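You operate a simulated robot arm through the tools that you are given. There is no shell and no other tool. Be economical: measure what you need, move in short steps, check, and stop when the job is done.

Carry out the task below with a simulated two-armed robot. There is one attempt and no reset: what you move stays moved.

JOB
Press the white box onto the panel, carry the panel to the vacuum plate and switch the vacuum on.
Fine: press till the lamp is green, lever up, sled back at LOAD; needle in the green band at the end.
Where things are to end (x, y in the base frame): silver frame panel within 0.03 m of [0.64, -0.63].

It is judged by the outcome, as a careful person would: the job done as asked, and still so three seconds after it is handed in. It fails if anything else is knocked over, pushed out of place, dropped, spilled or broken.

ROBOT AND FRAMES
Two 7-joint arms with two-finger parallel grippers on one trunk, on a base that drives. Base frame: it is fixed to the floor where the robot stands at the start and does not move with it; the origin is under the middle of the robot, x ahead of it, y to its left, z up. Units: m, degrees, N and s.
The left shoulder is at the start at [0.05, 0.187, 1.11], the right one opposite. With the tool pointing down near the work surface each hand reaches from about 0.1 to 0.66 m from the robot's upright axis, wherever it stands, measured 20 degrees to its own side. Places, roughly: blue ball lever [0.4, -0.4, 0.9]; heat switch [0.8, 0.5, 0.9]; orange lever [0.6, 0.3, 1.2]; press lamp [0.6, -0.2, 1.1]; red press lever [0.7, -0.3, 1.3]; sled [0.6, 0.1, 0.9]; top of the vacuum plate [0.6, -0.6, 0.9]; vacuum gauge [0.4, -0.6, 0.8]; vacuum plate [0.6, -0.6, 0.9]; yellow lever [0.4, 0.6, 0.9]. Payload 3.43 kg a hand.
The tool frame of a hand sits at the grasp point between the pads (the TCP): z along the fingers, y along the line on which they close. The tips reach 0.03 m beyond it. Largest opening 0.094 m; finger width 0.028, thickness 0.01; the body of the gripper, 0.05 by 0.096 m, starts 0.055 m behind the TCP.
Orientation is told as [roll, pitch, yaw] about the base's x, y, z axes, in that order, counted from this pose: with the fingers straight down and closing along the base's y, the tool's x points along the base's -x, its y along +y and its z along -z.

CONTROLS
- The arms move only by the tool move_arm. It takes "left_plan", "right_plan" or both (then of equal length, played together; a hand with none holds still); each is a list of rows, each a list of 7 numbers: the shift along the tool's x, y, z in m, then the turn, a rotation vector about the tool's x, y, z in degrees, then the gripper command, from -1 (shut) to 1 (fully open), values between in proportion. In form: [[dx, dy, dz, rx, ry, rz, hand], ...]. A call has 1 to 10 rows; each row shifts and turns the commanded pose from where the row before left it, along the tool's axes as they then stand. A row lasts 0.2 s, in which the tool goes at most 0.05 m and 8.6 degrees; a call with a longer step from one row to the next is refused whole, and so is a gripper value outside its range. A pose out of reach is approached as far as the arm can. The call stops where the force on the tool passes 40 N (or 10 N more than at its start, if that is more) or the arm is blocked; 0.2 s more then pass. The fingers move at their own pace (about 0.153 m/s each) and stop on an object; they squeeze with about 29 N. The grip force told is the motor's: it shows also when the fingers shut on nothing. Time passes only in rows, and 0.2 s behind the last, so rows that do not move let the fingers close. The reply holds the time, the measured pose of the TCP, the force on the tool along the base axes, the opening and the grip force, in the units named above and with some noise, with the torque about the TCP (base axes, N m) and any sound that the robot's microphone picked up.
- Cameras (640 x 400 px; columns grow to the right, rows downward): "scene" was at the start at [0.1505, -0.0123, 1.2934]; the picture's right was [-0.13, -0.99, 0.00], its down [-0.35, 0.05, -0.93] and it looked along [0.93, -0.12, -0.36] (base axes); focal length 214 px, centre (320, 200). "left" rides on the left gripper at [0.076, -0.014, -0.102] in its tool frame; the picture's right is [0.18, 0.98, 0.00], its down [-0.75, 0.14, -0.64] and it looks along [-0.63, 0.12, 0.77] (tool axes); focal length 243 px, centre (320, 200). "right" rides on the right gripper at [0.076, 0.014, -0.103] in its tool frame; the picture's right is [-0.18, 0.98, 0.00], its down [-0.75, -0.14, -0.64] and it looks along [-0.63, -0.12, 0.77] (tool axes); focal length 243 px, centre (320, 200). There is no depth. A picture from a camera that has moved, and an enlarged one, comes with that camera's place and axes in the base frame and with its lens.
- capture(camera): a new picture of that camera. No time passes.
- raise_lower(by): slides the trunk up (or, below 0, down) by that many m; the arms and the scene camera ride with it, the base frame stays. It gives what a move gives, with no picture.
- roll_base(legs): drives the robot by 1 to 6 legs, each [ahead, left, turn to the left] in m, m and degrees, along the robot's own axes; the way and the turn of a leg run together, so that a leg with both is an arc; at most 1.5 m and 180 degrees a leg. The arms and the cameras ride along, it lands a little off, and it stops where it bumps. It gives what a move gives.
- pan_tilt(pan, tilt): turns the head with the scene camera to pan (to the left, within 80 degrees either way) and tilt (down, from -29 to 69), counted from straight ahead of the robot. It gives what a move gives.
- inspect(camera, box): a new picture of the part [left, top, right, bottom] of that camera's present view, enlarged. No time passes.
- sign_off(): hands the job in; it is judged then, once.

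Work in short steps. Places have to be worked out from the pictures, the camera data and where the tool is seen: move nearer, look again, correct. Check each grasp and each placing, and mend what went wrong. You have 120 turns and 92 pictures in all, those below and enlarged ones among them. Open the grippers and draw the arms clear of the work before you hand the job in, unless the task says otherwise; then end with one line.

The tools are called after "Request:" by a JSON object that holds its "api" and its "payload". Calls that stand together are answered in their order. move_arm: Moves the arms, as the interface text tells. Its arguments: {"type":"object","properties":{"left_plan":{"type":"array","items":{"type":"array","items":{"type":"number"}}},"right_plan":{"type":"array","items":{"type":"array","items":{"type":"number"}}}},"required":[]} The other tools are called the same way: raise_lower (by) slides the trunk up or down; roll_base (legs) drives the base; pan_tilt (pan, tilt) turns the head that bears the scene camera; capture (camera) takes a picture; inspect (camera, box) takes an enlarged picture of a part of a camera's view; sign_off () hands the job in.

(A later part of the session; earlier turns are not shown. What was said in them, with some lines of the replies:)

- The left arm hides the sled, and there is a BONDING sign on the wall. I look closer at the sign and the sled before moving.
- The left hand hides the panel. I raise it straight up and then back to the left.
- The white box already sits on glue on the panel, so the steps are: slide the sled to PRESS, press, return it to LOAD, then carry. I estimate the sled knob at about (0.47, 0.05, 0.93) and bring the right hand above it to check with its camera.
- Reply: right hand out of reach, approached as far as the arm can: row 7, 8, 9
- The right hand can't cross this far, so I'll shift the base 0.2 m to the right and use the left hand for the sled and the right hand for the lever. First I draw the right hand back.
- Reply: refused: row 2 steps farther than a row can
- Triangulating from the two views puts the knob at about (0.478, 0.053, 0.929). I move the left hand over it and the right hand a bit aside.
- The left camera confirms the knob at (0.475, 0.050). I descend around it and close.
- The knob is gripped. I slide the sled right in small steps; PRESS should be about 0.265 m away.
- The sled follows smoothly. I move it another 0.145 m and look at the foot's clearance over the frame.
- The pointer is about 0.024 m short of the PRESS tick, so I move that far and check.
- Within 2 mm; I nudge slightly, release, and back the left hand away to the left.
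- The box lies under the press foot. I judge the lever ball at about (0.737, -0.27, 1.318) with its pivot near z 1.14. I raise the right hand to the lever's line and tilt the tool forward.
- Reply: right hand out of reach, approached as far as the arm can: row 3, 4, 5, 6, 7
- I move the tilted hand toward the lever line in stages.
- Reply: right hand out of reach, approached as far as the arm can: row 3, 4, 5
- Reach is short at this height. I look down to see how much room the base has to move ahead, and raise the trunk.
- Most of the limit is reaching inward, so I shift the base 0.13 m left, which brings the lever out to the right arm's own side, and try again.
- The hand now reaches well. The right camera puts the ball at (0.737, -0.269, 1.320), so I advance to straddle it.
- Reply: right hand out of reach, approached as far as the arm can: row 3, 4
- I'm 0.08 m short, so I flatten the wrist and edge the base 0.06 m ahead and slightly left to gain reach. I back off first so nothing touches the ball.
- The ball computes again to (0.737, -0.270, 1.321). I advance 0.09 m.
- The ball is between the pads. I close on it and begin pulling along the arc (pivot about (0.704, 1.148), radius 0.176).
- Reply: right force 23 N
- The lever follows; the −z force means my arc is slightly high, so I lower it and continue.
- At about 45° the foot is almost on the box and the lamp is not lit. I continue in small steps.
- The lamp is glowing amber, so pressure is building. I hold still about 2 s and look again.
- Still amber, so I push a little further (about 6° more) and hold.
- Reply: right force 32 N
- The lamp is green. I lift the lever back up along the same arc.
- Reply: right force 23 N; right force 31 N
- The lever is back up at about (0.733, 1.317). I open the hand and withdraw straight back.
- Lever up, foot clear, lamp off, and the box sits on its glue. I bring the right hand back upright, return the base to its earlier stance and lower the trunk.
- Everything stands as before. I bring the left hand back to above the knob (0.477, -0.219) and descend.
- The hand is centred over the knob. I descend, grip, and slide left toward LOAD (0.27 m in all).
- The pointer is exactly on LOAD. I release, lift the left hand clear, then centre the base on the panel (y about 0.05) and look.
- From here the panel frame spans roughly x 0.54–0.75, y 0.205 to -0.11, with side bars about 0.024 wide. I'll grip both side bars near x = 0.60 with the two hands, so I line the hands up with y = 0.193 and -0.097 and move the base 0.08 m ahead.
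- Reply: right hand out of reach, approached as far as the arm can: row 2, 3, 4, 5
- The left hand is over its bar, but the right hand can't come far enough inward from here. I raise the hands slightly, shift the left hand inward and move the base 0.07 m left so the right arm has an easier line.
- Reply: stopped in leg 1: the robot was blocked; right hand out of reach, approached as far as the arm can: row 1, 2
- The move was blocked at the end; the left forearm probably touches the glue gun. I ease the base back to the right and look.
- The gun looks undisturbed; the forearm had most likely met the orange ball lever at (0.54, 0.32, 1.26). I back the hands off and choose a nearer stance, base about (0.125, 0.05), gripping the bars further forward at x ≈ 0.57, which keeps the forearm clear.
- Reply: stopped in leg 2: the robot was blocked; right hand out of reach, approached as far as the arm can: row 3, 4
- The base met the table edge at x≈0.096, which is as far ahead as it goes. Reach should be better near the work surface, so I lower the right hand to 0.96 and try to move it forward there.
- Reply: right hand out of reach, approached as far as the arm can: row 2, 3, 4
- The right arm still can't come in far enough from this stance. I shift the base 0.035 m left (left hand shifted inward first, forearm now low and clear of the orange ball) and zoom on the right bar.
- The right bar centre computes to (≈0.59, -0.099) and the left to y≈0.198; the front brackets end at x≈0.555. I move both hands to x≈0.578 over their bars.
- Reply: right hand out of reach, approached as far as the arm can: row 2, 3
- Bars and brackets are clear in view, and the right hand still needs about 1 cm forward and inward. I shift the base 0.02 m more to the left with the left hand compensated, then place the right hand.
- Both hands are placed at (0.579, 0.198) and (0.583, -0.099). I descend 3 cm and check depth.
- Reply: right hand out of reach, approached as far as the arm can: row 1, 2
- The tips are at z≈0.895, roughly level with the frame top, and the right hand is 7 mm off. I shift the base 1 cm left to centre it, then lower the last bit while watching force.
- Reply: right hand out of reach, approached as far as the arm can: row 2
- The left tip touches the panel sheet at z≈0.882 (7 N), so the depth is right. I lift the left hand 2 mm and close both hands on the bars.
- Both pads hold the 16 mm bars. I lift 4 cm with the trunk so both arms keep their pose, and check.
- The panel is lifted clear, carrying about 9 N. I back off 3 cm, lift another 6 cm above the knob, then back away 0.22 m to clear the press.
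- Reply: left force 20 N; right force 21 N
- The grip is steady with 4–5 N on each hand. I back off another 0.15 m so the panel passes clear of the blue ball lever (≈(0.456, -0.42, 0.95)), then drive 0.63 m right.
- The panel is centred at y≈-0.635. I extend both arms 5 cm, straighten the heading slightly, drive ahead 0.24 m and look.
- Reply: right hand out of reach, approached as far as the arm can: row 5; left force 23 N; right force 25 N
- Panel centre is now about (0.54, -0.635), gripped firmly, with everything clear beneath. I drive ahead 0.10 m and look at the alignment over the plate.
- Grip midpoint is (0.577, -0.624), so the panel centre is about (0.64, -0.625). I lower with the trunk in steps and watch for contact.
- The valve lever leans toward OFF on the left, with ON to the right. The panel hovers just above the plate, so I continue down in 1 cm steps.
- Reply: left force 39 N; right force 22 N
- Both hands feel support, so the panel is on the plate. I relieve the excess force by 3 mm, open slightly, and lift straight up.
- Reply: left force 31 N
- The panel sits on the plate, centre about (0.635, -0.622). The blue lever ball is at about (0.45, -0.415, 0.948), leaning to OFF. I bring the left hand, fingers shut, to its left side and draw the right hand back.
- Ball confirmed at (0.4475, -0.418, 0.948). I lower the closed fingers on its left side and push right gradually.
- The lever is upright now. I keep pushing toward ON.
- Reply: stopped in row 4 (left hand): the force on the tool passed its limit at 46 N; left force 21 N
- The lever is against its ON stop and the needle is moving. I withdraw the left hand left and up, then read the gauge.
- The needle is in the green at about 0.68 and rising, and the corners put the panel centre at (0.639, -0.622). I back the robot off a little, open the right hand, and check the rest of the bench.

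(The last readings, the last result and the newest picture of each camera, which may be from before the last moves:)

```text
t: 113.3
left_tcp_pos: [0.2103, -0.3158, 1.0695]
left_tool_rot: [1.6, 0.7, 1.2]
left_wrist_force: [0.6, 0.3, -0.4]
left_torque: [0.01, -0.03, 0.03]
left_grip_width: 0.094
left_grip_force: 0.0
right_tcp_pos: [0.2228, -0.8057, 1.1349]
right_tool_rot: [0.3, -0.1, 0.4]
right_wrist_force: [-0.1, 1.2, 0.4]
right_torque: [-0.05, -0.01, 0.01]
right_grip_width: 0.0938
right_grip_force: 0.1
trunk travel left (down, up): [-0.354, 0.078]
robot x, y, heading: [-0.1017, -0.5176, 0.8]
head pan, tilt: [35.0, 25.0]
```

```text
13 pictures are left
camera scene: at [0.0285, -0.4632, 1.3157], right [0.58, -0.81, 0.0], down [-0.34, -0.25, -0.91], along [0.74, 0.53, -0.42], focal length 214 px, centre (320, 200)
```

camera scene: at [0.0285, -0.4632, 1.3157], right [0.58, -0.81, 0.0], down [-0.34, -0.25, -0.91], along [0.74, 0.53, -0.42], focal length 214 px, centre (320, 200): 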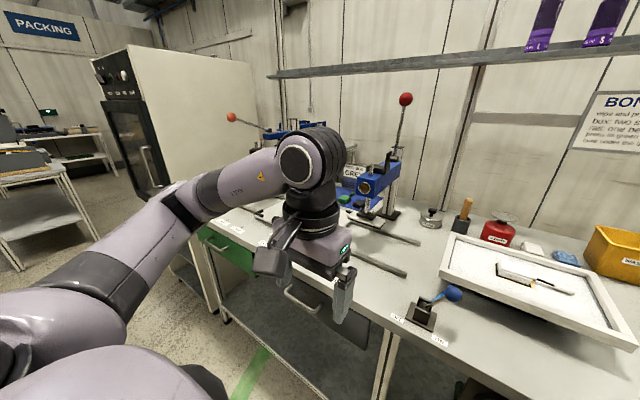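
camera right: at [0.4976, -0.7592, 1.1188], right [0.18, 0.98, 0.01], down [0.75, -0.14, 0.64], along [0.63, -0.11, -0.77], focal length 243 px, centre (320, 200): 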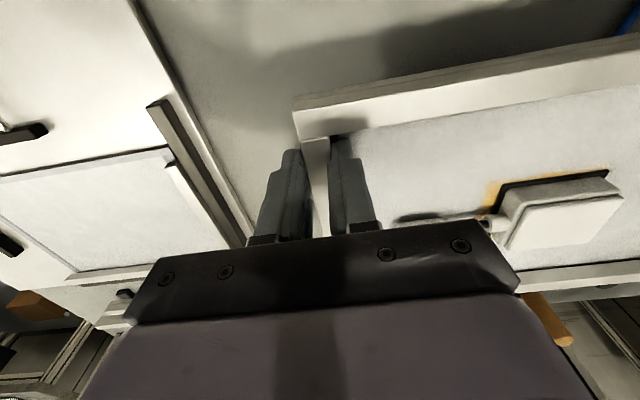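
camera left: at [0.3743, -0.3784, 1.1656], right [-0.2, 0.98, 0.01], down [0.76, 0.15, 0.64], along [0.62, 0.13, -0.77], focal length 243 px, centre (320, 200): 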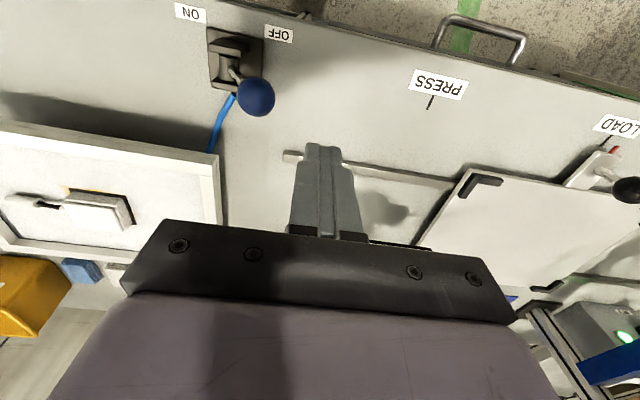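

The gauge reads about 0.8, inside the green. I drive left a bit to verify the sled and the levers that the arm hides.

Request:
{"api": "roll_base", "payload": {"legs": [[-0.05, 0.4, 0]]}}

Request:
{"api": "pan_tilt", "payload": {"pan": 10, "tilt": 25}}

Request:
{"api": "capture", "payload": {"camera": "scene"}}

```text
t: 117.3
left_tcp_pos: [0.1543, 0.0801, 1.069]
left_tool_rot: [1.6, 0.6, 1.4]
left_wrist_force: [-0.3, 0.7, 0.4]
left_torque: [0.02, 0.03, -0.01]
left_grip_width: 0.094
left_grip_force: 0.1
right_tcp_pos: [0.1684, -0.4098, 1.1348]
right_tool_rot: [0.3, -0.2, 0.5]
right_wrist_force: [-0.2, 0.1, 0.5]
right_torque: [-0.03, -0.02, -0.01]
right_grip_width: 0.0941
right_grip_force: 0.1
trunk travel left (down, up): [-0.354, 0.078]
robot x, y, heading: [-0.1639, -0.122, 0.5]
head pan, tilt: [35.0, 25.0]
```

```text
t: 118.2
left_tcp_pos: [0.1534, 0.0804, 1.0691]
left_tool_rot: [1.6, 0.6, 1.4]
left_wrist_force: [0.2, 0.2, -0.2]
left_torque: [0.02, 0.01, -0.02]
left_grip_width: 0.0939
left_grip_force: 0.1
right_tcp_pos: [0.1681, -0.409, 1.1339]
right_tool_rot: [0.3, -0.1, 0.5]
right_wrist_force: [0.6, -0.4, 0.4]
right_torque: [0.0, 0.0, -0.03]
right_grip_width: 0.0939
right_grip_force: 0.0
trunk travel left (down, up): [-0.354, 0.078]
robot x, y, heading: [-0.1594, -0.1225, 1.0]
head pan, tilt: [10.0, 25.0]
```

```text
12 pictures are left
camera scene: at [-0.011, -0.1035, 1.3158], right [0.19, -0.98, 0.0], down [-0.42, -0.08, -0.91], along [0.89, 0.17, -0.42], focal length 214 px, centre (320, 200)
```

scene: 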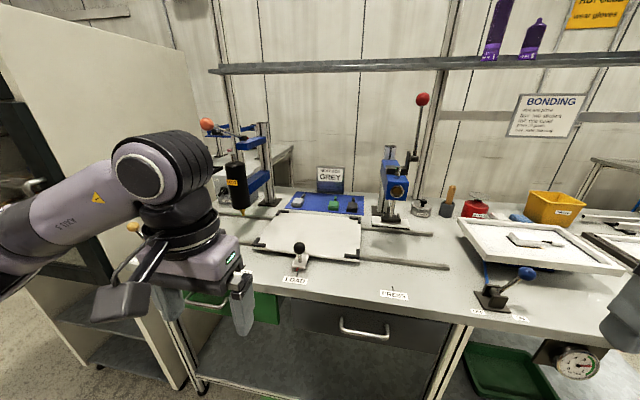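

The orange lever is where it was, red lever up, blue lever ON. I zoom on the sled pointer and the gauge for a last check.

Request:
{"api": "inspect", "payload": {"camera": "scene", "box": [220, 190, 380, 300]}}

Request:
{"api": "inspect", "payload": {"camera": "scene", "box": [530, 320, 630, 400]}}

```text
3.64 times, centred on (300, 245) of scene
camera zoom: at [-0.011, -0.1035, 1.3158], right [0.19, -0.98, 0.0], down [-0.42, -0.08, -0.91], along [0.89, 0.17, -0.42], focal length 780 px, centre (393, 36)
```

zoom: 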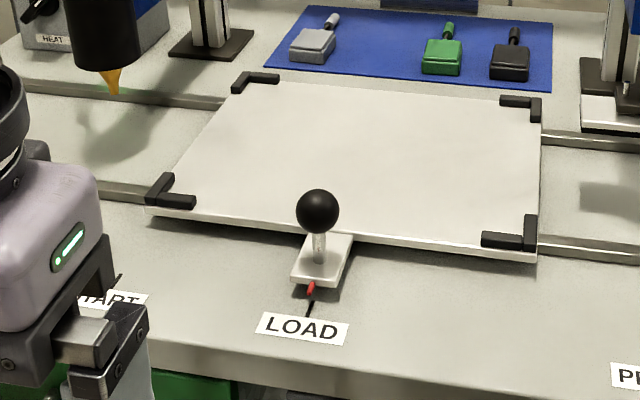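

```text
5.00 times, centred on (580, 360) of scene
camera zoom: at [-0.011, -0.1035, 1.3158], right [0.19, -0.98, 0.0], down [-0.42, -0.08, -0.91], along [0.89, 0.17, -0.42], focal length 1072 px, centre (-980, -600)
```

zoom: 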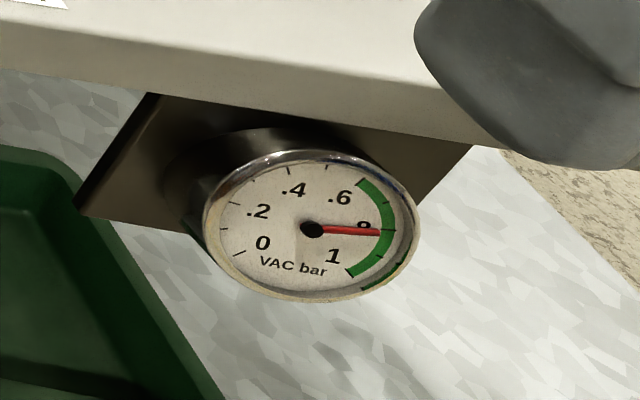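

The sled is at LOAD, the red lever is up, and the needle is steady at about 0.8 in the green. The panel is in place and the hands are open and clear, so I hand in.

Request:
{"api": "sign_off", "payload": {}}

```text
The job is handed in.
```

The white box was pressed until the lamp went green, the lever is back up and the sled is at LOAD; the panel is on the vacuum plate at about (0.64, -0.62), and the vacuum is on with the needle steady in the green at about 0.8. On the way, the robot was blocked twice, once most likely by the left forearm touching the orange lever (the lever is where it was) and once by the base meeting the bench edge; I saw nothing out of place afterwards.
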